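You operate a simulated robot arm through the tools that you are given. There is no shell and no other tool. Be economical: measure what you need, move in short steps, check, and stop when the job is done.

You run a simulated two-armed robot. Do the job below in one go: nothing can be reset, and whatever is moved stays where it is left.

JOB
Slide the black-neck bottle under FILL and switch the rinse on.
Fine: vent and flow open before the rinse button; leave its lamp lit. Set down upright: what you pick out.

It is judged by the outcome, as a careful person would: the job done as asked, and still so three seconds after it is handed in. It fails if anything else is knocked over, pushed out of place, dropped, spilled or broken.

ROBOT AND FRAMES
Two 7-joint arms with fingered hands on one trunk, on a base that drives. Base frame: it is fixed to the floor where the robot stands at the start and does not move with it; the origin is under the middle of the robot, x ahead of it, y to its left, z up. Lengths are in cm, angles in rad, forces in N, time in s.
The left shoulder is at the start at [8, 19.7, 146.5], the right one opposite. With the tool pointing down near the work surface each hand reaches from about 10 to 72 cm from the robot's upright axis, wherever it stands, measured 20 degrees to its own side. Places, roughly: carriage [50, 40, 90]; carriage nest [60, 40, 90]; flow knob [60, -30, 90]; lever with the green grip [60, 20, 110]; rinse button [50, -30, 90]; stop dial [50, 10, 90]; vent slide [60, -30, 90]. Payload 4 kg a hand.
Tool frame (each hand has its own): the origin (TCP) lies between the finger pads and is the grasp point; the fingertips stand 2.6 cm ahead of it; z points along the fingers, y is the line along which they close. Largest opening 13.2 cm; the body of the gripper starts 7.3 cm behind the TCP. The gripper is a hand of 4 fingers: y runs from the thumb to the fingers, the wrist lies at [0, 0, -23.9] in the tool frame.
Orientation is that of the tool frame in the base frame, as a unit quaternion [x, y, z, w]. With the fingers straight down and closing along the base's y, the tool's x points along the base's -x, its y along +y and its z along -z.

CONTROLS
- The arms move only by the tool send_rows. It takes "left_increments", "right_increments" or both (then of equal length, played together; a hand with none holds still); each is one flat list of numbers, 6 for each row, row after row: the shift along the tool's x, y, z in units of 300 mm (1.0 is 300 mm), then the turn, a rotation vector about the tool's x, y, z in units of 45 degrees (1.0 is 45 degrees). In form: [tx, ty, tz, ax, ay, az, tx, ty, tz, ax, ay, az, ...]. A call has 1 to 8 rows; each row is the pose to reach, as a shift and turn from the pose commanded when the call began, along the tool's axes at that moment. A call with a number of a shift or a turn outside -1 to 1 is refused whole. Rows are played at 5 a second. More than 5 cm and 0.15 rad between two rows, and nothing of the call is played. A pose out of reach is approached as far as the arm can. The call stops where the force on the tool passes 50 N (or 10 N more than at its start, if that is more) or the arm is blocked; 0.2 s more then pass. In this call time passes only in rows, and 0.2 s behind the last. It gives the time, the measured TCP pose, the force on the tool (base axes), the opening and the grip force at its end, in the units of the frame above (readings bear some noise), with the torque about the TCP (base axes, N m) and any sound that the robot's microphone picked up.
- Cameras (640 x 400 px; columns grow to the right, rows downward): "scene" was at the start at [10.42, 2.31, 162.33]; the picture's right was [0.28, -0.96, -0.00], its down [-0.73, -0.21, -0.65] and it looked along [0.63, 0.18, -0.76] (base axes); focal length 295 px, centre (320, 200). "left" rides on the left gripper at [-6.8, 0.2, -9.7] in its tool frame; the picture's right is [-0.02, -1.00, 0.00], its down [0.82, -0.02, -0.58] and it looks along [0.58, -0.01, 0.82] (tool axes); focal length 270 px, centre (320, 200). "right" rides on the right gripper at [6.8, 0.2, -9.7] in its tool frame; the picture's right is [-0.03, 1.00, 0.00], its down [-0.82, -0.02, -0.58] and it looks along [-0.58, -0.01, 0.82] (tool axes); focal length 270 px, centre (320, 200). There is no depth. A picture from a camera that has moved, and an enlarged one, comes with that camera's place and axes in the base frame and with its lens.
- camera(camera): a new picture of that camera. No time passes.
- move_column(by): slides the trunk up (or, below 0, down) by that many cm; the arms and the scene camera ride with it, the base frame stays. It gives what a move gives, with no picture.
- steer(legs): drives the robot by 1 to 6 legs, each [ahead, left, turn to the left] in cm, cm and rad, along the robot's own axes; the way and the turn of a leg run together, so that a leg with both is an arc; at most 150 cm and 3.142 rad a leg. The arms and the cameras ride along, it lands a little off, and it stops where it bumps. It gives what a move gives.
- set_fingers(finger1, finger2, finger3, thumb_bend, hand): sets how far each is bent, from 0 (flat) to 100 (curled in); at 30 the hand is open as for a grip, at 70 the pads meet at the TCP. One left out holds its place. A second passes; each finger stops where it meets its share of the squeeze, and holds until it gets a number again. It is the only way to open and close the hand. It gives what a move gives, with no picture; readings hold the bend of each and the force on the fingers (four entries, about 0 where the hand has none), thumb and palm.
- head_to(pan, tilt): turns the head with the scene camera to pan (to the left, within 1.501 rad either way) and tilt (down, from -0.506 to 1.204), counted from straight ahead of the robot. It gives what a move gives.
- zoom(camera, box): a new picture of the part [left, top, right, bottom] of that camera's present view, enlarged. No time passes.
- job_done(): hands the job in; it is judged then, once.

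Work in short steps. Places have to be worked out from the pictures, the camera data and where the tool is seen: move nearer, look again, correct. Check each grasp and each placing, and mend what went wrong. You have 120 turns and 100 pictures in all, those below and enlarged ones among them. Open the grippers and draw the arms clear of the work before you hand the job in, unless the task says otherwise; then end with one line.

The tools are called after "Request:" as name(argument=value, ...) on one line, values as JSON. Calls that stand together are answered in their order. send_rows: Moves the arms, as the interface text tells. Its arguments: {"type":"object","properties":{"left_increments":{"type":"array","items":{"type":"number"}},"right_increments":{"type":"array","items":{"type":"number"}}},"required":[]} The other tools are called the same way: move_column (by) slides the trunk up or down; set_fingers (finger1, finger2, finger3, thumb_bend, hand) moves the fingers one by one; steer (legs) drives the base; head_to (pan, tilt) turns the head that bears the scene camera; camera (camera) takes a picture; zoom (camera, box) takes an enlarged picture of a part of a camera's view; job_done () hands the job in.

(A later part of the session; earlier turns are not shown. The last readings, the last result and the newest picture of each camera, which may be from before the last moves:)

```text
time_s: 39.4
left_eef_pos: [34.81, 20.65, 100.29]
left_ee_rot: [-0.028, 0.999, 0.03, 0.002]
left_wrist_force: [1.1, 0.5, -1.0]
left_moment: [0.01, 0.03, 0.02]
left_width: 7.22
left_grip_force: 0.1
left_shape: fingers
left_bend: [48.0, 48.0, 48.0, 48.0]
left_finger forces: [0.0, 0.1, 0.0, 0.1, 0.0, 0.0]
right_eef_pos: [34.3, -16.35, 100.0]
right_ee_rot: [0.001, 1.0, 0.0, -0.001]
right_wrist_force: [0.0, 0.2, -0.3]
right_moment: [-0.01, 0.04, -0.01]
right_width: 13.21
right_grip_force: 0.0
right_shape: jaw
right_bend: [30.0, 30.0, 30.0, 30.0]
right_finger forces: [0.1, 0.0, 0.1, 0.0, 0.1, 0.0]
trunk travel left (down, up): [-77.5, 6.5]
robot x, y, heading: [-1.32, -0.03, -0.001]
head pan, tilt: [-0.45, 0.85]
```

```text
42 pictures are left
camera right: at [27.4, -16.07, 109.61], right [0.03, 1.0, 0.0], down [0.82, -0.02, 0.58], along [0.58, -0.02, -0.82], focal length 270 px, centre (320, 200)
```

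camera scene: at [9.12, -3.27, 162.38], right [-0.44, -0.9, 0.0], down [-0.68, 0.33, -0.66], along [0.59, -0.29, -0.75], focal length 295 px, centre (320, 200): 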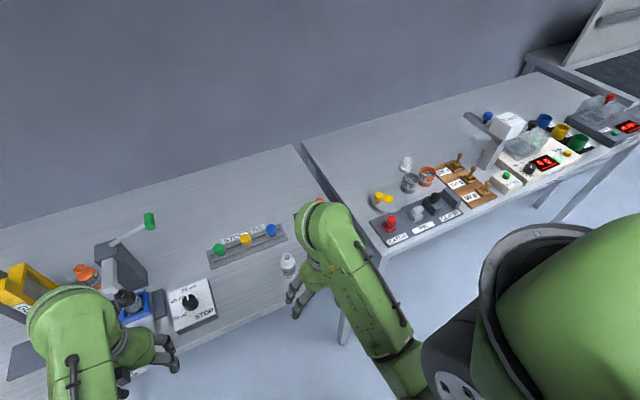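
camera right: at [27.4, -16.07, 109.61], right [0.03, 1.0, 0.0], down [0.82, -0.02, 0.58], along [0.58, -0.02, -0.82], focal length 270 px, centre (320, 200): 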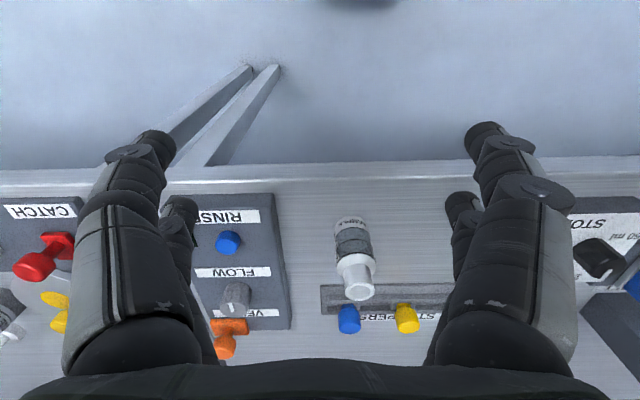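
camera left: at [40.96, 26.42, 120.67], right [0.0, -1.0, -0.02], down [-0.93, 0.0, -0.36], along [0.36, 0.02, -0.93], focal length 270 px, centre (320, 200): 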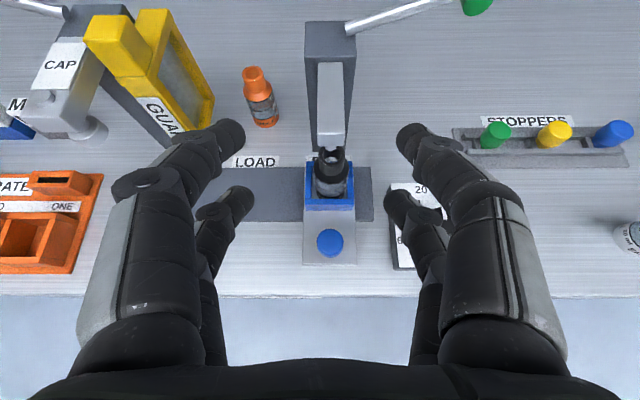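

The rinse button is at about (47.7, -26.8, 88), with the flow knob near (56.6, -27.3) and the vent slide beyond it. I'll move the right hand sideways in front of the panel for a proper look.

Request:
send_rows(right_increments=[0, -0.13, -0.02, 0, 0, 0, 0, -0.26, -0.04, 0, 0, 0, 0, -0.38, -0.06, 0, 0, 0])

Request:
camera(camera="right")

Request:
zoom(camera="right", box=[240, 180, 400, 380])

```text
time_s: 40.4
left_eef_pos: [34.76, 20.56, 100.07]
left_ee_rot: [-0.029, 0.999, 0.03, 0.002]
left_wrist_force: [-1.1, -0.5, 0.4]
left_moment: [0.0, -0.02, 0.03]
left_width: 7.24
left_grip_force: 0.0
left_shape: fingers
left_bend: [48.0, 48.0, 48.0, 48.0]
left_finger forces: [0.0, 0.0, 0.1, 0.1, 0.0, 0.0]
right_eef_pos: [34.56, -23.62, 101.09]
right_ee_rot: [-0.075, 0.997, 0.001, -0.009]
right_wrist_force: [-0.2, 0.0, 0.5]
right_moment: [-0.02, -0.03, 0.01]
right_width: 13.17
right_grip_force: 0.0
right_shape: jaw
right_bend: [30.0, 30.0, 30.0, 30.0]
right_finger forces: [0.1, 0.0, 0.0, 0.0, 0.0, 0.1]
trunk travel left (down, up): [-77.5, 6.5]
robot x, y, heading: [-1.42, 0.05, -0.002]
head pan, tilt: [-0.45, 0.85]
stopped in row 3 (right hand): the arm was blocked; the commanded pose is now the measured one
```

```text
41 pictures are left
camera right: at [27.9, -24.37, 110.84], right [-0.12, 0.99, 0.0], down [0.82, 0.1, 0.56], along [0.56, 0.07, -0.83], focal length 270 px, centre (320, 200)
```

right: 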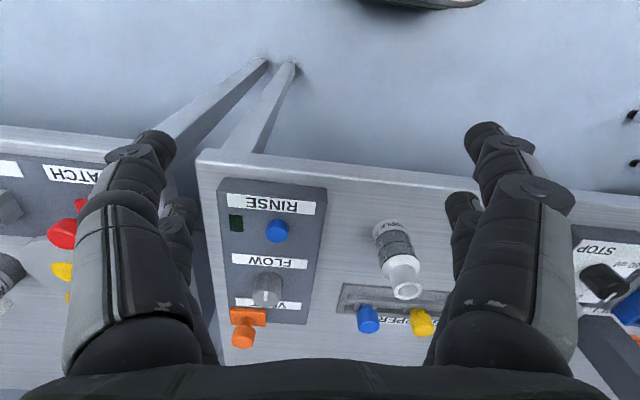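

```text
2.00 times, centred on (320, 280) of right
camera zoom: at [27.9, -24.37, 110.84], right [-0.12, 0.99, 0.0], down [0.82, 0.1, 0.56], along [0.56, 0.07, -0.83], focal length 541 px, centre (320, 40)
```

zoom: 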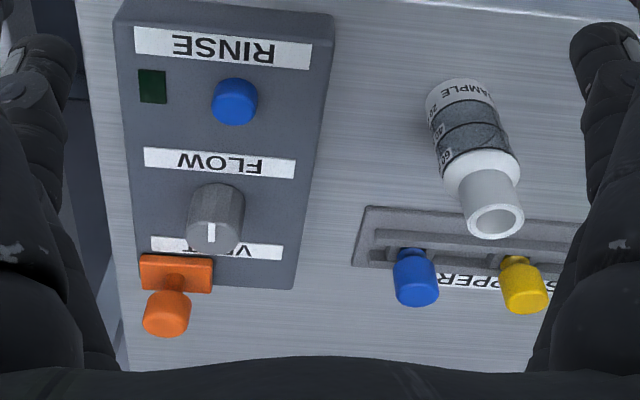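

The vent knob sits at the -y end of its slide, and the flow knob has a white pointer. For a steeper view I'll bring the right hand above the panel, correcting the slight yaw.

Request:
send_rows(right_increments=[-0.122, -0.051, -0.058, 0, 0, 0.05, -0.244, -0.102, -0.116, 0, 0, 0.1, -0.366, -0.154, -0.175, 0, 0, 0.15, -0.488, -0.205, -0.233, 0, 0, 0.19])

Request:
camera(camera="right")

Request:
camera(camera="scene")

```text
time_s: 41.4
left_eef_pos: [35.02, 20.55, 100.18]
left_ee_rot: [-0.029, 0.999, 0.031, 0.001]
left_wrist_force: [0.2, 0.5, -0.5]
left_moment: [0.01, 0.02, 0.02]
left_width: 7.23
left_grip_force: 0.0
left_shape: fingers
left_bend: [48.0, 48.0, 48.0, 48.0]
left_finger forces: [0.0, 0.0, 0.0, 0.0, 0.0, 0.1]
right_eef_pos: [50.22, -27.72, 107.61]
right_ee_rot: [0.003, 1.0, 0.001, -0.009]
right_wrist_force: [0.3, -0.1, 0.2]
right_moment: [0.01, 0.01, 0.0]
right_width: 13.21
right_grip_force: 0.1
right_shape: jaw
right_bend: [30.0, 30.0, 30.0, 30.0]
right_finger forces: [0.0, 0.1, 0.0, 0.0, 0.0, 0.1]
trunk travel left (down, up): [-77.5, 6.5]
robot x, y, heading: [-1.03, 0.31, 0.0]
head pan, tilt: [-0.45, 0.85]
```

```text
39 pictures are left
camera right: at [43.67, -27.61, 117.41], right [0.03, 1.0, 0.0], down [0.83, -0.03, 0.56], along [0.56, -0.02, -0.83], focal length 270 px, centre (320, 200)
```

right: 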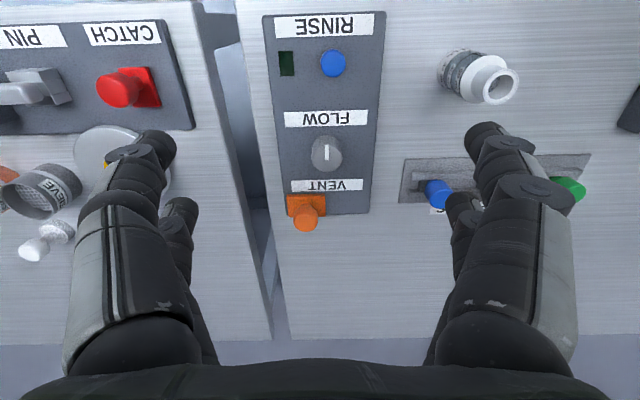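

```text
38 pictures are left
camera scene: at [9.21, -3.32, 162.36], right [-0.44, -0.9, 0.0], down [-0.68, 0.33, -0.66], along [0.59, -0.29, -0.75], focal length 295 px, centre (320, 200)
```

scene: 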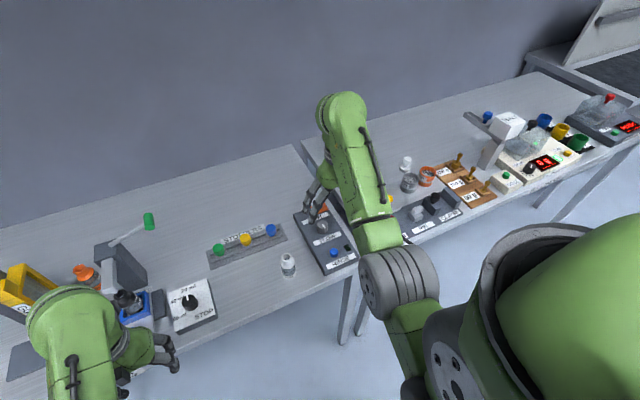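

Request:
zoom(camera="right", box=[260, 130, 400, 240])

Request:
zoom(camera="scene", box=[290, 190, 360, 280])

```text
3.64 times, centred on (330, 185) of right
camera zoom: at [43.67, -27.61, 117.41], right [0.03, 1.0, 0.0], down [0.83, -0.03, 0.56], along [0.56, -0.02, -0.83], focal length 983 px, centre (284, 254)
```

zoom: 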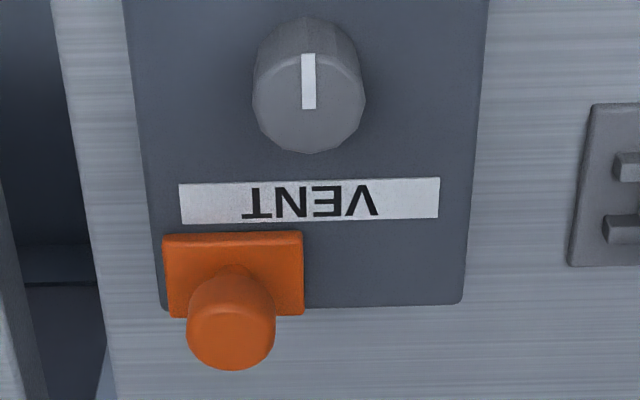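

```text
4.44 times, centred on (325, 235) of scene
camera zoom: at [9.21, -3.32, 162.36], right [-0.44, -0.9, 0.0], down [-0.68, 0.33, -0.66], along [0.59, -0.29, -0.75], focal length 1313 px, centre (298, 44)
```

zoom: 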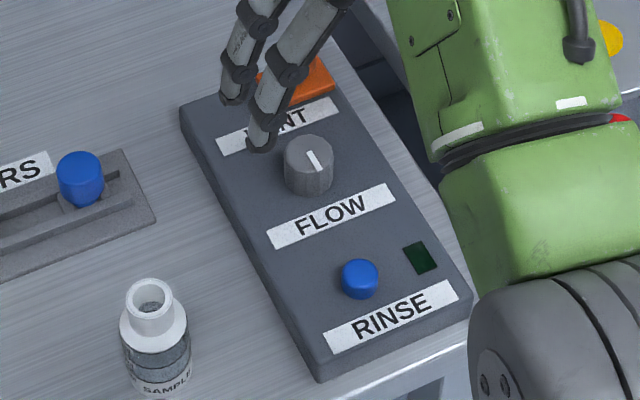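

The vent slide knob is at about (64.6, -30.2), top near z 90.5, and should slide toward +y along its row. The flow knob is at (56.9, -27.4) with its pointer toward me, and the rinse button is at (47.4, -26.6, 88.4). I'll drive forward 5 cm for reach and narrow the right fingers.

Request:
steer(legs=[[5, 0, 0]])

Request:
set_fingers(hand="right", finger1=48, finger2=48, finger3=48, thumb_bend=48)

Request:
camera(camera="scene")

```text
time_s: 42.3
left_eef_pos: [38.9, 20.54, 100.65]
left_ee_rot: [-0.028, 0.999, 0.03, 0.007]
left_wrist_force: [0.1, 0.1, 1.2]
left_moment: [0.0, -0.04, 0.02]
left_width: 7.22
left_grip_force: 0.0
left_shape: fingers
left_bend: [48.0, 48.0, 48.0, 48.0]
left_finger forces: [0.0, 0.0, 0.0, 0.1, 0.1, 0.1]
right_eef_pos: [54.13, -27.82, 108.26]
right_ee_rot: [0.001, 1.0, 0.001, -0.002]
right_wrist_force: [-0.7, -0.4, -0.7]
right_moment: [0.01, -0.08, -0.02]
right_width: 13.2
right_grip_force: 0.0
right_shape: jaw
right_bend: [30.0, 30.0, 30.0, 30.0]
right_finger forces: [0.0, 0.0, 0.1, 0.2, 0.0, 0.1]
trunk travel left (down, up): [-77.5, 6.5]
robot x, y, heading: [4.13, -0.28, -0.0]
head pan, tilt: [-0.45, 0.85]
```

```text
time_s: 43.3
left_eef_pos: [40.04, 20.56, 100.23]
left_ee_rot: [-0.028, 0.999, 0.031, 0.001]
left_wrist_force: [-0.3, 0.1, -0.3]
left_moment: [0.01, 0.02, -0.01]
left_width: 7.24
left_grip_force: 0.0
left_shape: fingers
left_bend: [48.0, 48.0, 48.0, 48.0]
left_finger forces: [0.1, 0.1, 0.0, 0.0, 0.0, 0.1]
right_eef_pos: [55.37, -27.84, 107.69]
right_ee_rot: [0.002, 1.0, 0.001, -0.008]
right_wrist_force: [0.3, -0.6, 0.3]
right_moment: [0.0, 0.06, 0.01]
right_width: 7.32
right_grip_force: 0.0
right_shape: fingers
right_bend: [48.0, 48.0, 48.0, 48.0]
right_finger forces: [0.0, 0.1, 0.1, 0.0, 0.1, 0.1]
trunk travel left (down, up): [-77.5, 6.5]
robot x, y, heading: [3.83, -0.14, -0.004]
head pan, tilt: [-0.45, 0.85]
```

```text
35 pictures are left
camera scene: at [14.27, -3.3, 162.37], right [-0.44, -0.9, 0.0], down [-0.68, 0.33, -0.66], along [0.59, -0.29, -0.75], focal length 295 px, centre (320, 200)
```

scene: 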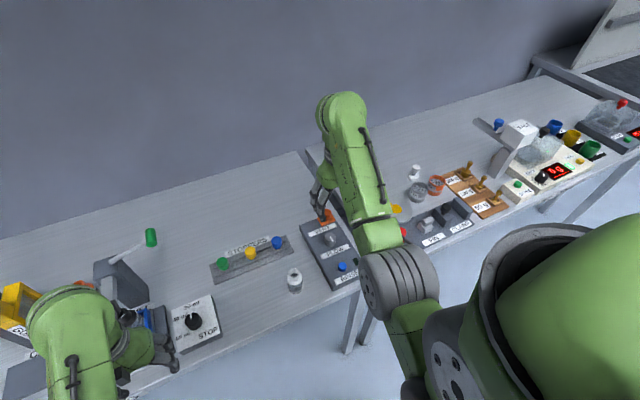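

The left hand is clear of the carriage and spout. I'll move the right hand above the vent knob.

Request:
send_rows(right_increments=[-0.102, -0.027, 0.1, 0, 0, 0, -0.204, -0.053, 0.2, 0, 0, 0, -0.307, -0.08, 0.3, 0, 0, 0])

Request:
camera(camera="right")

```text
time_s: 44.1
left_eef_pos: [39.82, 20.52, 100.26]
left_ee_rot: [-0.028, 0.999, 0.03, 0.002]
left_wrist_force: [-0.6, -0.5, 0.1]
left_moment: [-0.03, 0.02, -0.03]
left_width: 7.23
left_grip_force: 0.1
left_shape: fingers
left_bend: [48.0, 48.0, 48.0, 48.0]
left_finger forces: [0.1, 0.1, 0.1, 0.0, 0.1, 0.1]
right_eef_pos: [64.4, -30.34, 98.79]
right_ee_rot: [0.003, 1.0, 0.001, -0.006]
right_wrist_force: [0.5, 0.7, 0.0]
right_moment: [-0.02, 0.0, -0.02]
right_width: 7.31
right_grip_force: 0.1
right_shape: fingers
right_bend: [48.0, 48.0, 48.0, 48.0]
right_finger forces: [0.1, 0.0, 0.1, 0.0, 0.0, 0.1]
trunk travel left (down, up): [-77.5, 6.5]
robot x, y, heading: [4.35, 0.06, -0.003]
head pan, tilt: [-0.45, 0.85]
```

```text
34 pictures are left
camera right: at [57.69, -30.02, 108.48], right [0.03, 1.0, 0.0], down [0.82, -0.03, 0.57], along [0.57, -0.02, -0.82], focal length 270 px, centre (320, 200)
```

right: 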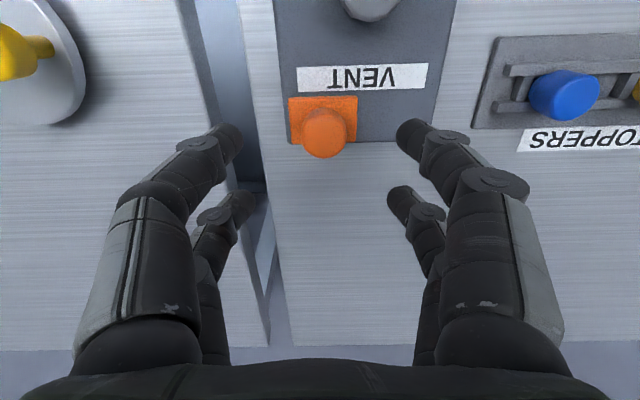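

The knob is right below, at about (64.6, -29.9). I'll descend to z ≈ 91.

Request:
send_rows(right_increments=[-0.005, 0.012, 0.1, 0, 0, 0, -0.005, 0.012, 0.2, 0, 0, 0, -0.005, 0.012, 0.255, 0, 0, 0])

Request:
camera(camera="right")

```text
time_s: 44.9
left_eef_pos: [39.62, 20.6, 100.35]
left_ee_rot: [-0.029, 0.999, 0.03, 0.002]
left_wrist_force: [-0.9, 0.6, 0.0]
left_moment: [-0.02, -0.02, 0.0]
left_width: 7.22
left_grip_force: 0.0
left_shape: fingers
left_bend: [48.0, 48.0, 48.0, 48.0]
left_finger forces: [0.0, 0.0, 0.0, 0.1, 0.0, 0.0]
right_eef_pos: [64.24, -29.87, 91.25]
right_ee_rot: [0.002, 1.0, 0.001, -0.005]
right_wrist_force: [1.3, -0.2, 4.0]
right_moment: [0.13, -0.13, -0.09]
right_width: 7.33
right_grip_force: 2.2
right_shape: fingers
right_bend: [48.0, 48.0, 48.0, 48.0]
right_finger forces: [0.1, 3.2, 0.0, 0.0, 0.0, 0.0]
trunk travel left (down, up): [-77.5, 6.5]
robot x, y, heading: [3.18, -0.06, -0.006]
head pan, tilt: [-0.45, 0.85]
```

```text
33 pictures are left
camera right: at [57.5, -29.69, 100.97], right [0.03, 1.0, 0.0], down [0.82, -0.02, 0.57], along [0.57, -0.02, -0.82], focal length 270 px, centre (320, 200)
```

right: 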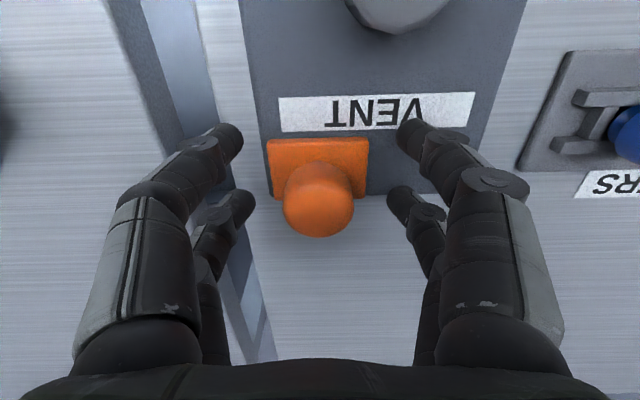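

One fingertip lightly touches the panel. I'll raise 0.5 cm and close on the knob.

Request:
send_rows(right_increments=[0, 0, -0.017, 0, 0, 0])

Request:
set_fingers(hand="right", finger1=68, finger2=68, finger3=68, thumb_bend=68)

Request:
camera(camera="right")

```text
time_s: 45.3
left_eef_pos: [39.93, 20.48, 100.18]
left_ee_rot: [-0.028, 0.999, 0.03, 0.001]
left_wrist_force: [-0.6, 0.4, 0.3]
left_moment: [-0.02, 0.02, -0.01]
left_width: 7.23
left_grip_force: 0.1
left_shape: fingers
left_bend: [48.0, 48.0, 48.0, 48.0]
left_finger forces: [0.0, 0.1, 0.0, 0.0, 0.0, 0.0]
right_eef_pos: [64.25, -29.95, 91.42]
right_ee_rot: [0.002, 1.0, 0.0, -0.009]
right_wrist_force: [0.3, -0.2, -0.4]
right_moment: [0.0, 0.01, -0.01]
right_width: 7.31
right_grip_force: 0.1
right_shape: fingers
right_bend: [48.0, 48.0, 48.0, 48.0]
right_finger forces: [0.0, 0.0, 0.0, 0.0, 0.0, 0.0]
trunk travel left (down, up): [-77.5, 6.5]
robot x, y, heading: [3.84, 0.12, -0.003]
head pan, tilt: [-0.45, 0.85]
```

```text
time_s: 46.3
left_eef_pos: [39.58, 20.68, 100.2]
left_ee_rot: [-0.028, 0.999, 0.03, 0.003]
left_wrist_force: [-1.0, -0.2, 0.1]
left_moment: [0.02, -0.01, -0.01]
left_width: 7.2
left_grip_force: 0.0
left_shape: fingers
left_bend: [48.0, 48.0, 48.0, 48.0]
left_finger forces: [0.0, 0.0, 0.0, 0.0, 0.0, 0.0]
right_eef_pos: [64.11, -29.85, 91.81]
right_ee_rot: [0.001, 1.0, 0.0, -0.005]
right_wrist_force: [2.4, -1.7, 12.5]
right_moment: [-0.04, -0.29, 0.04]
right_width: 2.98
right_grip_force: 22.5
right_shape: fingers
right_bend: [61.0, 61.0, 61.0, 64.0]
right_finger forces: [7.1, 15.0, 15.0, 0.0, 7.5, 0.0]
trunk travel left (down, up): [-77.5, 6.5]
robot x, y, heading: [3.98, 0.07, -0.005]
head pan, tilt: [-0.45, 0.85]
```

```text
32 pictures are left
camera right: at [57.48, -29.66, 101.53], right [0.03, 1.0, 0.0], down [0.82, -0.02, 0.57], along [0.57, -0.02, -0.82], focal length 270 px, centre (320, 200)
```

right: 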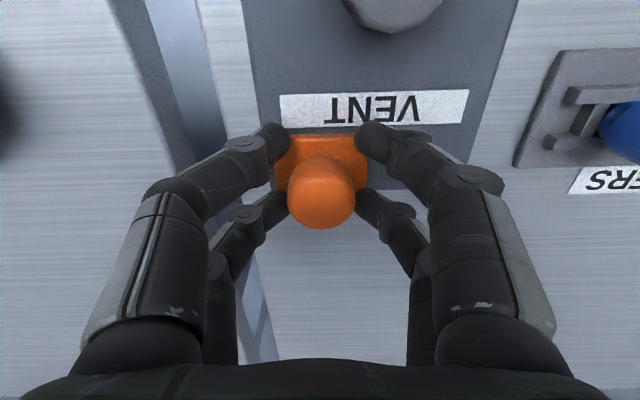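

All digits are around the knob. I'll ease up 0.3 cm to cut the downward pressure, then slide toward +y by 1.5 cm.

Request:
send_rows(right_increments=[0, 0, -0.012, 0, 0, 0, 0, 0.025, -0.012, 0, 0, 0, 0, 0.05, -0.012, 0, 0, 0])

Request:
camera(camera="right")

```text
time_s: 47.1
left_eef_pos: [39.71, 20.62, 100.2]
left_ee_rot: [-0.028, 0.999, 0.029, 0.002]
left_wrist_force: [-0.4, 0.0, 0.0]
left_moment: [0.03, -0.03, -0.03]
left_width: 7.23
left_grip_force: 0.0
left_shape: fingers
left_bend: [48.0, 48.0, 48.0, 48.0]
left_finger forces: [0.0, 0.0, 0.0, 0.0, 0.0, 0.1]
right_eef_pos: [64.14, -28.35, 91.78]
right_ee_rot: [0.003, 1.0, 0.001, -0.008]
right_wrist_force: [7.9, -0.4, 2.2]
right_moment: [0.02, -0.39, 0.01]
right_width: 3.04
right_grip_force: 16.9
right_shape: fingers
right_bend: [60.0, 61.0, 61.0, 64.0]
right_finger forces: [5.4, 11.9, 10.6, 0.0, 6.3, 0.0]
trunk travel left (down, up): [-77.5, 6.5]
robot x, y, heading: [4.0, -0.06, -0.002]
head pan, tilt: [-0.45, 0.85]
```

```text
31 pictures are left
camera right: at [57.55, -28.1, 101.58], right [0.03, 1.0, 0.0], down [0.82, -0.02, 0.57], along [0.57, -0.02, -0.82], focal length 270 px, centre (320, 200)
```

right: 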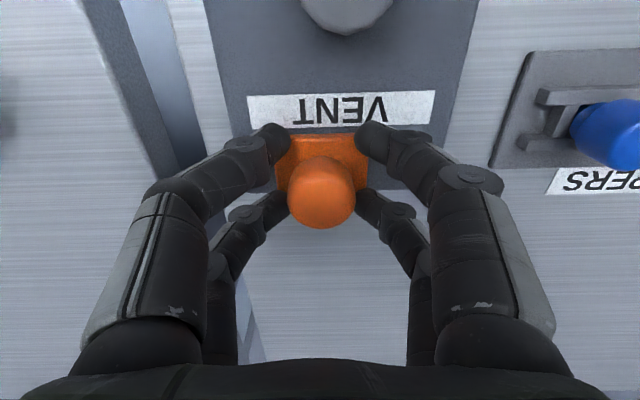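

It moves freely in +y, so I'll continue toward the end stop.

Request:
send_rows(right_increments=[0, 0.02, 0, 0, 0, 0, 0, 0.04, 0, 0, 0, 0, 0, 0.06, 0, 0, 0, 0, 0, 0.08, 0, 0, 0, 0])

Request:
camera(camera="right")

```text
time_s: 48.1
left_eef_pos: [39.9, 20.47, 100.21]
left_ee_rot: [-0.028, 0.999, 0.03, 0.002]
left_wrist_force: [0.9, 1.3, -0.2]
left_moment: [0.0, 0.0, 0.0]
left_width: 7.23
left_grip_force: 0.0
left_shape: fingers
left_bend: [48.0, 48.0, 48.0, 48.0]
left_finger forces: [0.0, 0.1, 0.0, 0.0, 0.1, 0.1]
right_eef_pos: [64.3, -25.97, 91.88]
right_ee_rot: [0.001, 1.0, 0.0, -0.007]
right_wrist_force: [6.6, -0.7, 4.7]
right_moment: [0.02, -0.29, -0.04]
right_width: 3.05
right_grip_force: 16.9
right_shape: fingers
right_bend: [60.0, 61.0, 61.0, 64.0]
right_finger forces: [5.7, 11.4, 10.0, 0.1, 6.7, 0.1]
trunk travel left (down, up): [-77.5, 6.5]
robot x, y, heading: [3.84, 0.03, 0.001]
head pan, tilt: [-0.45, 0.85]
```

```text
30 pictures are left
camera right: at [57.52, -25.77, 101.57], right [0.03, 1.0, 0.0], down [0.82, -0.02, 0.57], along [0.57, -0.02, -0.82], focal length 270 px, centre (320, 200)
```

right: 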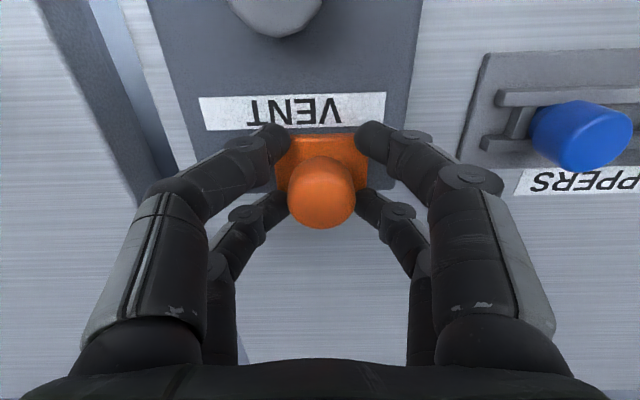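

The plate still has about 1.2 cm to the panel's +y edge, so I'll continue gently until it stops.

Request:
send_rows(right_increments=[0, 0.015, 0, 0, 0, 0, 0, 0.03, 0, 0, 0, 0, 0, 0.045, 0, 0, 0, 0])

Request:
camera(camera="right")

```text
time_s: 48.9
left_eef_pos: [39.81, 20.4, 100.26]
left_ee_rot: [-0.027, 0.999, 0.031, 0.002]
left_wrist_force: [-0.1, -0.1, -0.6]
left_moment: [-0.02, 0.0, -0.02]
left_width: 7.23
left_grip_force: 0.0
left_shape: fingers
left_bend: [48.0, 48.0, 48.0, 48.0]
left_finger forces: [0.0, 0.0, 0.1, 0.1, 0.0, 0.0]
right_eef_pos: [64.27, -24.83, 91.83]
right_ee_rot: [0.003, 1.0, 0.0, -0.007]
right_wrist_force: [3.1, -5.9, 2.8]
right_moment: [-0.36, -0.17, 0.1]
right_width: 3.02
right_grip_force: 16.1
right_shape: fingers
right_bend: [61.0, 61.0, 61.0, 64.0]
right_finger forces: [4.7, 6.6, 12.0, 0.0, 8.4, 0.1]
trunk travel left (down, up): [-77.5, 6.5]
robot x, y, heading: [3.91, 0.3, -0.001]
head pan, tilt: [-0.45, 0.85]
```

```text
29 pictures are left
camera right: at [57.54, -24.64, 101.59], right [0.03, 1.0, 0.0], down [0.82, -0.03, 0.57], along [0.57, -0.02, -0.82], focal length 270 px, centre (320, 200)
```

right: 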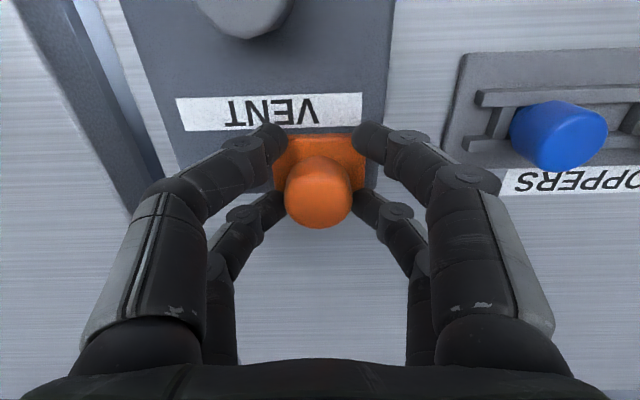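

The end stop is reached, with -6 N in y after 5 cm of travel, so the vent is fully open. I'll release and lift.

Request:
set_fingers(hand="right", finger1=50, finger2=50, finger3=50, thumb_bend=50)

Request:
send_rows(right_increments=[0, 0, -0.1, 0, 0, 0, 0, -0.02, -0.25, 0, 0, 0, 0.1, -0.05, -0.25, 0, 0, 0, 0.22, -0.08, -0.25, 0, 0, 0])

Request:
camera(camera="right")

```text
time_s: 49.9
left_eef_pos: [39.74, 20.75, 100.28]
left_ee_rot: [-0.028, 0.999, 0.03, 0.003]
left_wrist_force: [0.5, 0.6, -0.4]
left_moment: [-0.02, 0.0, 0.0]
left_width: 7.22
left_grip_force: 0.1
left_shape: fingers
left_bend: [48.0, 48.0, 48.0, 48.0]
left_finger forces: [0.1, 0.0, 0.0, 0.0, 0.0, 0.1]
right_eef_pos: [64.18, -24.67, 91.95]
right_ee_rot: [0.002, 1.0, 0.0, -0.005]
right_wrist_force: [-0.5, 0.0, 7.1]
right_moment: [-0.26, -0.07, 0.0]
right_width: 6.55
right_grip_force: 3.7
right_shape: fingers
right_bend: [50.0, 50.0, 52.0, 50.0]
right_finger forces: [0.0, 0.0, 6.9, 0.0, 0.8, 0.0]
trunk travel left (down, up): [-77.5, 6.5]
robot x, y, heading: [3.53, -0.16, 0.001]
head pan, tilt: [-0.45, 0.85]
```

```text
time_s: 50.9
left_eef_pos: [39.64, 20.4, 100.36]
left_ee_rot: [-0.029, 0.999, 0.031, 0.003]
left_wrist_force: [-0.5, -0.2, 0.7]
left_moment: [0.01, -0.01, 0.02]
left_width: 7.25
left_grip_force: 0.1
left_shape: fingers
left_bend: [48.0, 48.0, 48.0, 48.0]
left_finger forces: [0.0, 0.0, 0.0, 0.1, 0.0, 0.1]
right_eef_pos: [57.71, -27.07, 99.46]
right_ee_rot: [0.002, 1.0, 0.001, -0.005]
right_wrist_force: [0.1, 0.1, -0.6]
right_moment: [0.0, -0.01, -0.02]
right_width: 6.54
right_grip_force: 0.1
right_shape: fingers
right_bend: [50.0, 50.0, 50.0, 50.0]
right_finger forces: [0.0, 0.0, 0.0, 0.0, 0.0, 0.0]
trunk travel left (down, up): [-77.5, 6.5]
robot x, y, heading: [3.94, 0.25, -0.003]
head pan, tilt: [-0.45, 0.85]
```

```text
28 pictures are left
camera right: at [51.01, -26.86, 109.15], right [0.03, 1.0, 0.0], down [0.82, -0.03, 0.57], along [0.57, -0.02, -0.82], focal length 270 px, centre (320, 200)
```

right: 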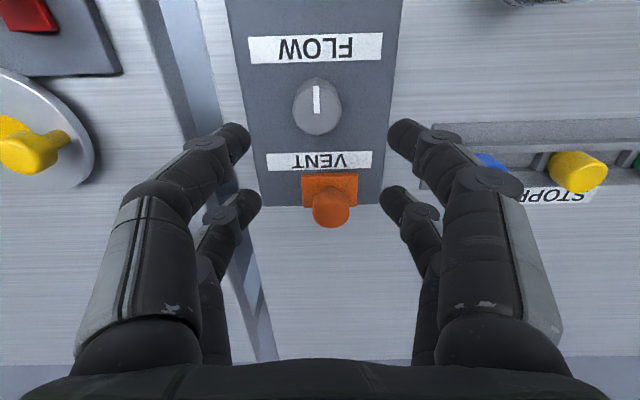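

The vent knob now seems to sit at y ≈ -26.4 instead of -24.8, so it may have been dragged back on release or may spring back. I'll look closer to see whether it's static.

Request:
zoom(camera="right", box=[230, 60, 410, 240])

```text
2.22 times, centred on (320, 150) of right
camera zoom: at [51.01, -26.86, 109.15], right [0.03, 1.0, 0.0], down [0.82, -0.03, 0.57], along [0.57, -0.02, -0.82], focal length 601 px, centre (320, 311)
```

zoom: 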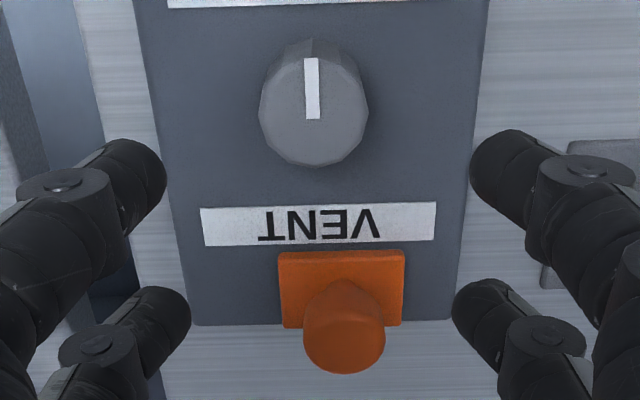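

The release probably dragged it: a fingertip was pressing on the plate (7 N) as it opened. I'll redo this cleanly by closing the fingers into a poker, coming down on the -y side, pushing to the stop and backing off.

Request:
set_fingers(hand="right", finger1=70, finger2=70, finger3=70, thumb_bend=70)

Request:
send_rows(right_increments=[-0.11, -0.057, 0, 0, 0, 0, -0.223, -0.12, 0, 0, 0, 0, -0.223, -0.12, 0.1, 0, 0, 0, -0.223, -0.12, 0.2, 0, 0, 0])

Request:
camera(camera="right")

```text
time_s: 51.9
left_eef_pos: [39.89, 20.66, 100.25]
left_ee_rot: [-0.028, 0.999, 0.03, 0.001]
left_wrist_force: [-0.2, 0.4, -0.8]
left_moment: [0.0, 0.0, 0.04]
left_width: 7.21
left_grip_force: 0.0
left_shape: fingers
left_bend: [48.0, 48.0, 48.0, 48.0]
left_finger forces: [0.0, 0.1, 0.1, 0.1, 0.0, 0.1]
right_eef_pos: [57.94, -27.11, 99.22]
right_ee_rot: [0.001, 1.0, 0.001, -0.007]
right_wrist_force: [0.3, 0.0, -0.9]
right_moment: [0.01, 0.0, 0.02]
right_width: 0.15
right_grip_force: 0.0
right_shape: fingers
right_bend: [70.0, 70.0, 70.0, 70.0]
right_finger forces: [0.0, 0.1, 0.0, 0.0, 0.0, 0.1]
trunk travel left (down, up): [-77.5, 6.5]
robot x, y, heading: [4.0, 0.02, -0.004]
head pan, tilt: [-0.45, 0.85]
```

```text
time_s: 52.9
left_eef_pos: [39.76, 20.69, 100.26]
left_ee_rot: [-0.028, 0.999, 0.029, 0.003]
left_wrist_force: [0.8, -0.2, -0.1]
left_moment: [-0.01, 0.04, 0.02]
left_width: 7.24
left_grip_force: 0.1
left_shape: fingers
left_bend: [48.0, 48.0, 48.0, 48.0]
left_finger forces: [0.0, 0.0, 0.0, 0.0, 0.1, 0.0]
right_eef_pos: [64.34, -30.7, 93.3]
right_ee_rot: [0.003, 1.0, 0.001, -0.007]
right_wrist_force: [0.1, 0.6, 0.1]
right_moment: [-0.02, -0.05, -0.01]
right_width: 0.14
right_grip_force: 0.0
right_shape: fingers
right_bend: [70.0, 70.0, 70.0, 70.0]
right_finger forces: [0.0, 0.0, 0.0, 0.0, 0.0, 0.0]
trunk travel left (down, up): [-77.5, 6.5]
robot x, y, heading: [3.61, -0.13, -0.001]
head pan, tilt: [-0.45, 0.85]
```

```text
26 pictures are left
camera right: at [57.61, -30.46, 103.07], right [0.03, 1.0, 0.0], down [0.82, -0.03, 0.57], along [0.57, -0.02, -0.82], focal length 270 px, centre (320, 200)
```

right: 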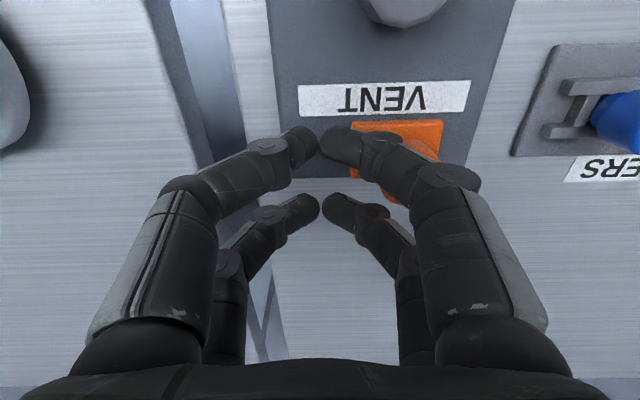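

The poker is on the -y side of the knob. I'll lower 1 cm and push +y gently.

Request:
send_rows(right_increments=[0, 0, 0.03, 0, 0, 0, 0, 0.025, 0.03, 0, 0, 0, 0, 0.05, 0.03, 0, 0, 0, 0, 0.07, 0.03, 0, 0, 0])

Request:
camera(camera="right")

```text
time_s: 53.9
left_eef_pos: [39.7, 20.39, 100.34]
left_ee_rot: [-0.028, 0.999, 0.031, 0.002]
left_wrist_force: [-0.1, 0.1, 0.4]
left_moment: [0.01, 0.0, 0.0]
left_width: 7.25
left_grip_force: 0.1
left_shape: fingers
left_bend: [48.0, 48.0, 48.0, 48.0]
left_finger forces: [0.0, 0.1, 0.0, 0.0, 0.0, 0.1]
right_eef_pos: [64.32, -28.75, 92.5]
right_ee_rot: [0.002, 1.0, 0.001, -0.006]
right_wrist_force: [-0.6, -5.3, 1.7]
right_moment: [0.08, 0.0, 0.1]
right_width: 0.0
right_grip_force: 4.6
right_shape: fingers
right_bend: [70.0, 70.0, 70.0, 70.0]
right_finger forces: [6.3, 2.6, 0.0, 0.0, 0.0, 0.1]
trunk travel left (down, up): [-77.5, 6.5]
robot x, y, heading: [3.61, 0.23, -0.005]
head pan, tilt: [-0.45, 0.85]
```

```text
25 pictures are left
camera right: at [57.54, -28.59, 102.21], right [0.03, 1.0, 0.0], down [0.82, -0.03, 0.57], along [0.57, -0.02, -0.82], focal length 270 px, centre (320, 200)
```

right: 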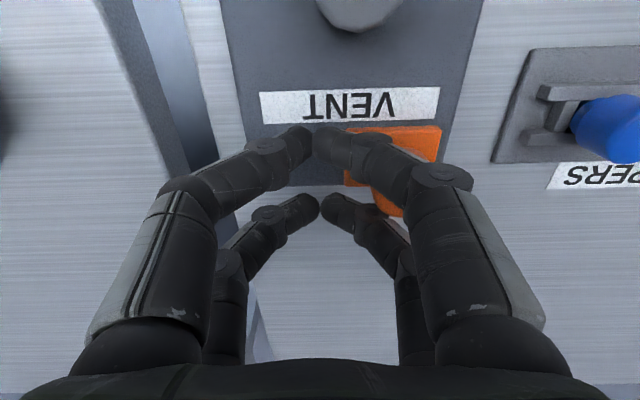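

It's moving with 5 N of friction and the plate is nearly at the edge. I'll push 0.7 cm more.

Request:
send_rows(right_increments=[0, 0.012, 0, 0, 0, 0, 0, 0.023, 0, 0, 0, 0])

Request:
camera(camera="right")

```text
time_s: 54.5
left_eef_pos: [39.6, 20.13, 100.48]
left_ee_rot: [-0.028, 0.999, 0.032, 0.002]
left_wrist_force: [0.2, -0.5, 0.0]
left_moment: [0.05, 0.01, -0.03]
left_width: 7.23
left_grip_force: 0.1
left_shape: fingers
left_bend: [48.0, 48.0, 48.0, 48.0]
left_finger forces: [0.0, 0.0, 0.0, 0.2, 0.1, 0.0]
right_eef_pos: [64.27, -28.42, 92.53]
right_ee_rot: [0.003, 1.0, 0.001, -0.005]
right_wrist_force: [-3.8, -20.7, 4.8]
right_moment: [0.13, 0.03, 0.19]
right_width: 0.01
right_grip_force: 13.1
right_shape: fingers
right_bend: [70.0, 71.0, 69.0, 69.0]
right_finger forces: [16.8, 8.1, 0.0, 0.1, 0.0, 0.0]
trunk travel left (down, up): [-77.5, 6.5]
robot x, y, heading: [3.7, 0.2, -0.005]
head pan, tilt: [-0.45, 0.85]
```

```text
24 pictures are left
camera right: at [57.53, -28.14, 102.19], right [0.03, 1.0, 0.0], down [0.82, -0.03, 0.57], along [0.57, -0.02, -0.82], focal length 270 px, centre (320, 200)
```

right: 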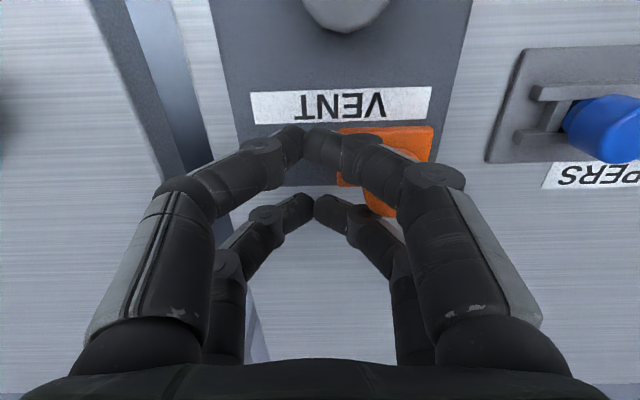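

It's at the stop with 20 N. I'll back off in -y and lift straight up.

Request:
send_rows(right_increments=[0, -0.05, 0, 0, 0, 0, 0, -0.06, -0.1, 0, 0, 0, 0, -0.06, -0.23, 0, 0, 0, 0.11, 0, -0.23, 0, 0, 0, 0.23, 0.04, -0.23, 0, 0, 0])

Request:
camera(camera="right")

```text
time_s: 55.7
left_eef_pos: [39.79, 20.7, 100.32]
left_ee_rot: [-0.028, 0.999, 0.03, 0.002]
left_wrist_force: [0.0, -0.3, 0.0]
left_moment: [-0.02, -0.04, 0.04]
left_width: 7.24
left_grip_force: 0.0
left_shape: fingers
left_bend: [48.0, 48.0, 48.0, 48.0]
left_finger forces: [0.0, 0.1, 0.1, 0.0, 0.0, 0.1]
right_eef_pos: [57.26, -26.4, 99.74]
right_ee_rot: [0.002, 1.0, 0.002, -0.008]
right_wrist_force: [0.2, -0.8, 0.6]
right_moment: [0.01, 0.01, -0.01]
right_width: 0.1
right_grip_force: 0.0
right_shape: fingers
right_bend: [70.0, 70.0, 70.0, 70.0]
right_finger forces: [0.0, 0.0, 0.0, 0.0, 0.0, 0.1]
trunk travel left (down, up): [-77.5, 6.5]
robot x, y, heading: [4.18, -0.1, -0.001]
head pan, tilt: [-0.45, 0.85]
```

```text
23 pictures are left
camera right: at [50.59, -26.3, 109.41], right [0.03, 1.0, 0.0], down [0.82, -0.02, 0.57], along [0.57, -0.01, -0.82], focal length 270 px, centre (320, 200)
```

right: 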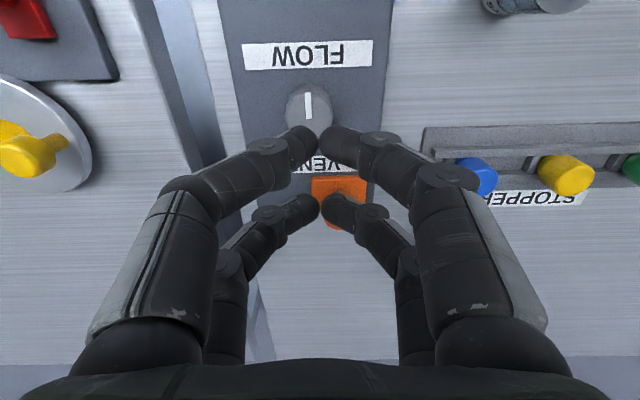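

The vent plate is now flush with the panel's +y end and stays there. Next is the flow knob at about (56.8, -27.2). I'll open the fingers and descend around it.

Request:
set_fingers(hand="right", finger1=50, finger2=50, finger3=50, thumb_bend=50)

Request:
send_rows(right_increments=[0.015, -0.027, 0.09, 0, 0, 0, 0.015, -0.027, 0.18, 0, 0, 0, 0.015, -0.027, 0.265, 0, 0, 0])

Request:
camera(camera="right")

```text
time_s: 56.7
left_eef_pos: [39.75, 20.5, 100.17]
left_ee_rot: [-0.028, 0.999, 0.031, 0.002]
left_wrist_force: [0.2, -0.4, -0.5]
left_moment: [-0.01, 0.02, -0.02]
left_width: 7.25
left_grip_force: 0.1
left_shape: fingers
left_bend: [48.0, 48.0, 48.0, 48.0]
left_finger forces: [0.0, 0.0, 0.1, 0.1, 0.1, 0.1]
right_eef_pos: [57.5, -26.68, 99.58]
right_ee_rot: [0.002, 1.0, 0.001, -0.006]
right_wrist_force: [-0.2, 0.3, 0.0]
right_moment: [-0.02, 0.0, -0.01]
right_width: 6.53
right_grip_force: 0.1
right_shape: fingers
right_bend: [50.0, 50.0, 50.0, 50.0]
right_finger forces: [0.1, 0.0, 0.0, 0.1, 0.0, 0.0]
trunk travel left (down, up): [-77.5, 6.5]
robot x, y, heading: [3.77, 0.19, -0.004]
head pan, tilt: [-0.45, 0.85]
```

```text
time_s: 57.5
left_eef_pos: [39.85, 20.52, 100.28]
left_ee_rot: [-0.028, 0.999, 0.03, 0.002]
left_wrist_force: [0.1, -0.2, 0.4]
left_moment: [-0.03, -0.01, 0.01]
left_width: 7.23
left_grip_force: 0.0
left_shape: fingers
left_bend: [48.0, 48.0, 48.0, 48.0]
left_finger forces: [0.0, 0.1, 0.1, 0.0, 0.0, 0.1]
right_eef_pos: [56.92, -27.39, 91.54]
right_ee_rot: [0.003, 1.0, 0.001, -0.006]
right_wrist_force: [0.0, 0.0, 0.2]
right_moment: [0.03, 0.0, 0.0]
right_width: 6.55
right_grip_force: 0.0
right_shape: fingers
right_bend: [50.0, 50.0, 50.0, 50.0]
right_finger forces: [0.0, 0.0, 0.0, 0.0, 0.0, 0.0]
trunk travel left (down, up): [-77.5, 6.5]
robot x, y, heading: [3.72, 0.31, 0.003]
head pan, tilt: [-0.45, 0.85]
```

```text
22 pictures are left
camera right: at [50.29, -27.22, 101.3], right [0.03, 1.0, 0.0], down [0.82, -0.03, 0.57], along [0.57, -0.02, -0.82], focal length 270 px, centre (320, 200)
```

right: 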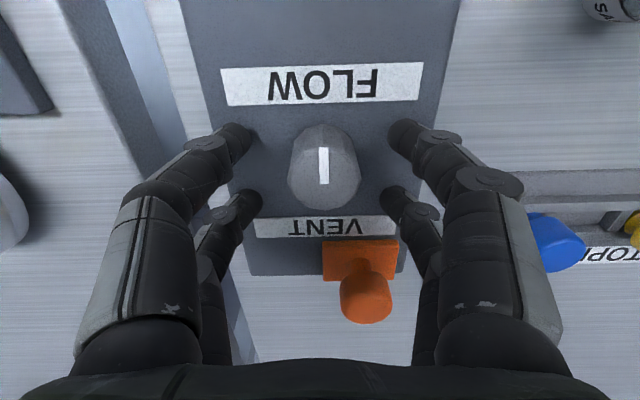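

The knob is centred. I'll shift 0.2 cm in y, lower 0.3 cm and close.

Request:
send_rows(right_increments=[0, 0.007, 0.01, 0, 0, 0])

Request:
set_fingers(hand="right", finger1=70, finger2=70, finger3=70, thumb_bend=70)

Request:
camera(camera="right")

```text
time_s: 57.9
left_eef_pos: [39.74, 20.59, 100.2]
left_ee_rot: [-0.027, 0.999, 0.03, 0.003]
left_wrist_force: [-0.5, -0.2, -0.1]
left_moment: [-0.03, 0.02, 0.03]
left_width: 7.21
left_grip_force: 0.1
left_shape: fingers
left_bend: [48.0, 48.0, 48.0, 48.0]
left_finger forces: [0.1, 0.1, 0.0, 0.0, 0.0, 0.0]
right_eef_pos: [57.01, -27.34, 91.28]
right_ee_rot: [0.001, 1.0, 0.001, -0.005]
right_wrist_force: [-0.1, 0.0, 0.6]
right_moment: [-0.06, -0.03, -0.05]
right_width: 6.53
right_grip_force: 0.5
right_shape: fingers
right_bend: [50.0, 50.0, 50.0, 50.0]
right_finger forces: [0.0, 0.3, 1.0, 0.1, 0.1, 0.1]
trunk travel left (down, up): [-77.5, 6.5]
robot x, y, heading: [3.97, -0.11, -0.001]
head pan, tilt: [-0.45, 0.85]
```

```text
time_s: 58.9
left_eef_pos: [39.75, 20.53, 100.28]
left_ee_rot: [-0.028, 0.999, 0.03, 0.003]
left_wrist_force: [0.5, 0.5, 0.0]
left_moment: [0.02, 0.02, 0.02]
left_width: 7.23
left_grip_force: 0.0
left_shape: fingers
left_bend: [48.0, 48.0, 48.0, 48.0]
left_finger forces: [0.0, 0.1, 0.1, 0.1, 0.1, 0.0]
right_eef_pos: [56.82, -27.4, 91.21]
right_ee_rot: [0.001, 1.0, 0.0, -0.007]
right_wrist_force: [-1.8, -1.9, -1.0]
right_moment: [-0.03, 0.06, 0.01]
right_width: 1.93
right_grip_force: 5.1
right_shape: fingers
right_bend: [64.0, 70.0, 70.0, 67.0]
right_finger forces: [4.6, 0.2, 0.0, 0.0, 5.2, 0.1]
trunk travel left (down, up): [-77.5, 6.5]
robot x, y, heading: [3.94, 0.06, 0.001]
head pan, tilt: [-0.45, 0.85]
```

```text
21 pictures are left
camera right: at [50.23, -27.09, 101.01], right [0.03, 1.0, 0.0], down [0.82, -0.03, 0.57], along [0.57, -0.02, -0.82], focal length 270 px, centre (320, 200)
```

right: 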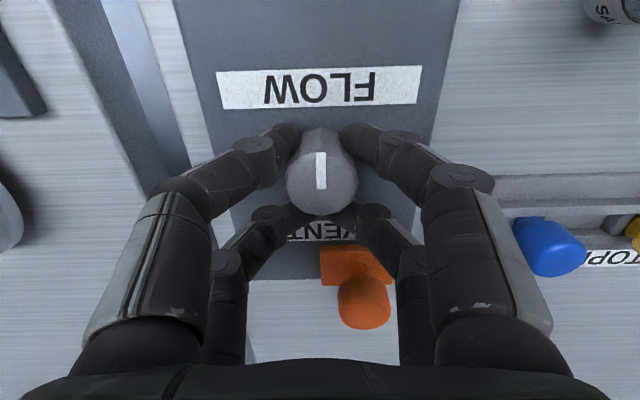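

The front pair grips the knob and the back pair cages it. I'll try turning counterclockwise seen from above by about 25° and feel the torque.

Request:
send_rows(right_increments=[0, 0, 0, 0, 0, -0.18, 0, 0, 0, 0, 0, -0.36, 0, 0, 0, 0, 0, -0.54])

Request:
camera(camera="right")

```text
time_s: 59.7
left_eef_pos: [39.69, 20.55, 100.24]
left_ee_rot: [-0.028, 0.999, 0.031, 0.002]
left_wrist_force: [0.4, 0.2, 0.6]
left_moment: [0.01, -0.01, 0.04]
left_width: 7.24
left_grip_force: 0.0
left_shape: fingers
left_bend: [48.0, 48.0, 48.0, 48.0]
left_finger forces: [0.1, 0.1, 0.1, 0.0, 0.0, 0.0]
right_eef_pos: [56.83, -27.24, 91.32]
right_ee_rot: [-0.209, 0.978, 0.002, -0.007]
right_wrist_force: [-4.5, -0.6, -2.5]
right_moment: [-0.04, 0.1, -0.16]
right_width: 1.61
right_grip_force: 9.6
right_shape: fingers
right_bend: [64.0, 70.0, 69.0, 68.0]
right_finger forces: [5.0, 5.2, 0.5, 0.0, 8.3, 0.0]
trunk travel left (down, up): [-77.5, 6.5]
robot x, y, heading: [3.71, 0.17, -0.002]
head pan, tilt: [-0.45, 0.85]
```

```text
20 pictures are left
camera right: at [50.71, -29.86, 100.98], right [-0.39, 0.92, 0.01], down [0.76, 0.31, 0.57], along [0.52, 0.23, -0.82], focal length 270 px, centre (320, 200)
```

right: 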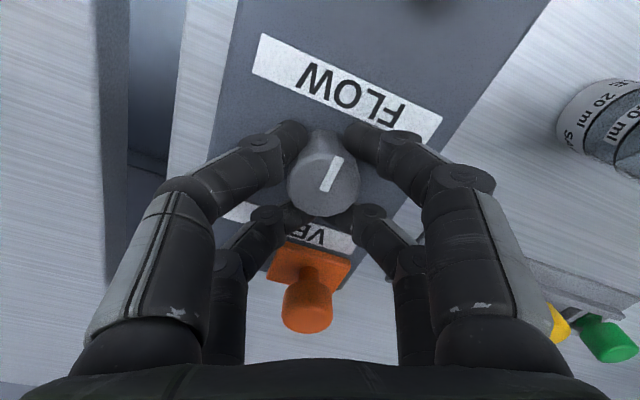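

The pointer stayed fixed relative to the panel, so it slipped and CCW seems blocked. I'll try clockwise, 45° back from here.

Request:
send_rows(right_increments=[0, 0, 0, 0, 0, 0.18, 0, 0, 0, 0, 0, 0.36, 0, 0, 0, 0, 0, 0.54, 0, 0, 0, 0, 0, 0.72, 0, 0, 0, 0, 0, 0.86, 0, 0, 0, 0, 0, 1.0])

Request:
camera(camera="right")

```text
time_s: 61.1
left_eef_pos: [39.59, 20.5, 100.3]
left_ee_rot: [-0.028, 0.999, 0.03, 0.003]
left_wrist_force: [0.6, 1.2, 0.3]
left_moment: [0.01, -0.01, -0.02]
left_width: 7.23
left_grip_force: 0.1
left_shape: fingers
left_bend: [48.0, 48.0, 48.0, 48.0]
left_finger forces: [0.0, 0.1, 0.0, 0.0, 0.0, 0.0]
right_eef_pos: [56.83, -27.16, 91.42]
right_ee_rot: [0.183, 0.983, 0.001, -0.006]
right_wrist_force: [-9.5, -2.9, -3.0]
right_moment: [-0.07, 0.15, 0.01]
right_width: 1.65
right_grip_force: 9.3
right_shape: fingers
right_bend: [65.0, 70.0, 69.0, 67.0]
right_finger forces: [5.1, 1.5, 2.0, 0.0, 9.7, 0.1]
trunk travel left (down, up): [-77.5, 6.5]
robot x, y, heading: [4.17, 0.15, -0.003]
head pan, tilt: [-0.45, 0.85]
```

```text
19 pictures are left
camera right: at [50.64, -24.61, 101.03], right [0.38, 0.92, 0.0], down [0.76, -0.31, 0.57], along [0.52, -0.22, -0.82], focal length 270 px, centre (320, 200)
```

right: 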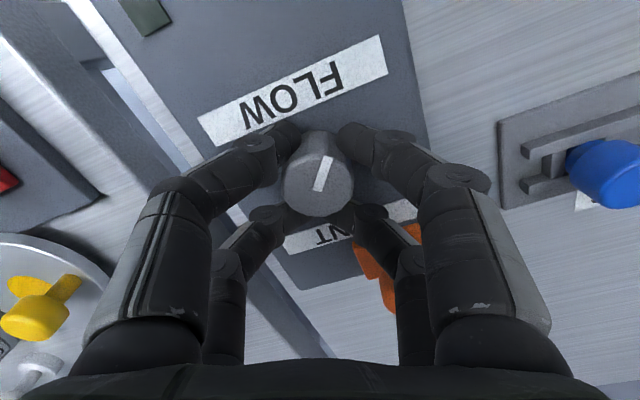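

Clockwise works: the pointer followed by about 45°, toward +y. I'll continue another 45° clockwise.

Request:
send_rows(right_increments=[0, 0, 0, 0, 0, 0.18, 0, 0, 0, 0, 0, 0.36, 0, 0, 0, 0, 0, 0.54, 0, 0, 0, 0, 0, 0.72, 0, 0, 0, 0, 0, 0.86, 0, 0, 0, 0, 0, 1.0])

Request:
camera(camera="right")

```text
time_s: 62.5
left_eef_pos: [39.59, 20.49, 100.42]
left_ee_rot: [-0.028, 0.999, 0.031, 0.003]
left_wrist_force: [1.1, 0.3, -0.9]
left_moment: [0.01, -0.01, -0.01]
left_width: 7.24
left_grip_force: 0.0
left_shape: fingers
left_bend: [48.0, 48.0, 48.0, 48.0]
left_finger forces: [0.0, 0.0, 0.1, 0.1, 0.0, 0.0]
right_eef_pos: [56.89, -27.3, 91.37]
right_ee_rot: [0.545, 0.838, -0.001, -0.006]
right_wrist_force: [-7.2, -5.4, 1.2]
right_moment: [-0.12, 0.16, -0.01]
right_width: 1.57
right_grip_force: 9.7
right_shape: fingers
right_bend: [67.0, 70.0, 68.0, 67.0]
right_finger forces: [2.0, 1.3, 6.9, 0.0, 8.1, 0.1]
trunk travel left (down, up): [-77.5, 6.5]
robot x, y, heading: [3.67, -0.04, -0.001]
head pan, tilt: [-0.45, 0.85]
```

```text
18 pictures are left
camera right: at [54.39, -20.95, 101.0], right [0.92, 0.38, -0.01], down [0.32, -0.76, 0.57], along [0.21, -0.53, -0.82], focal length 270 px, centre (320, 200)
```

right: 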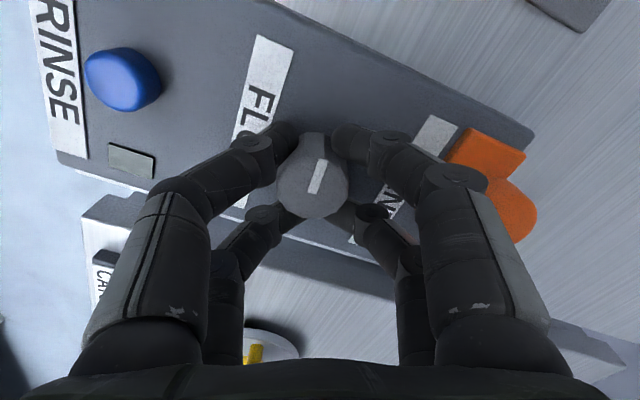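

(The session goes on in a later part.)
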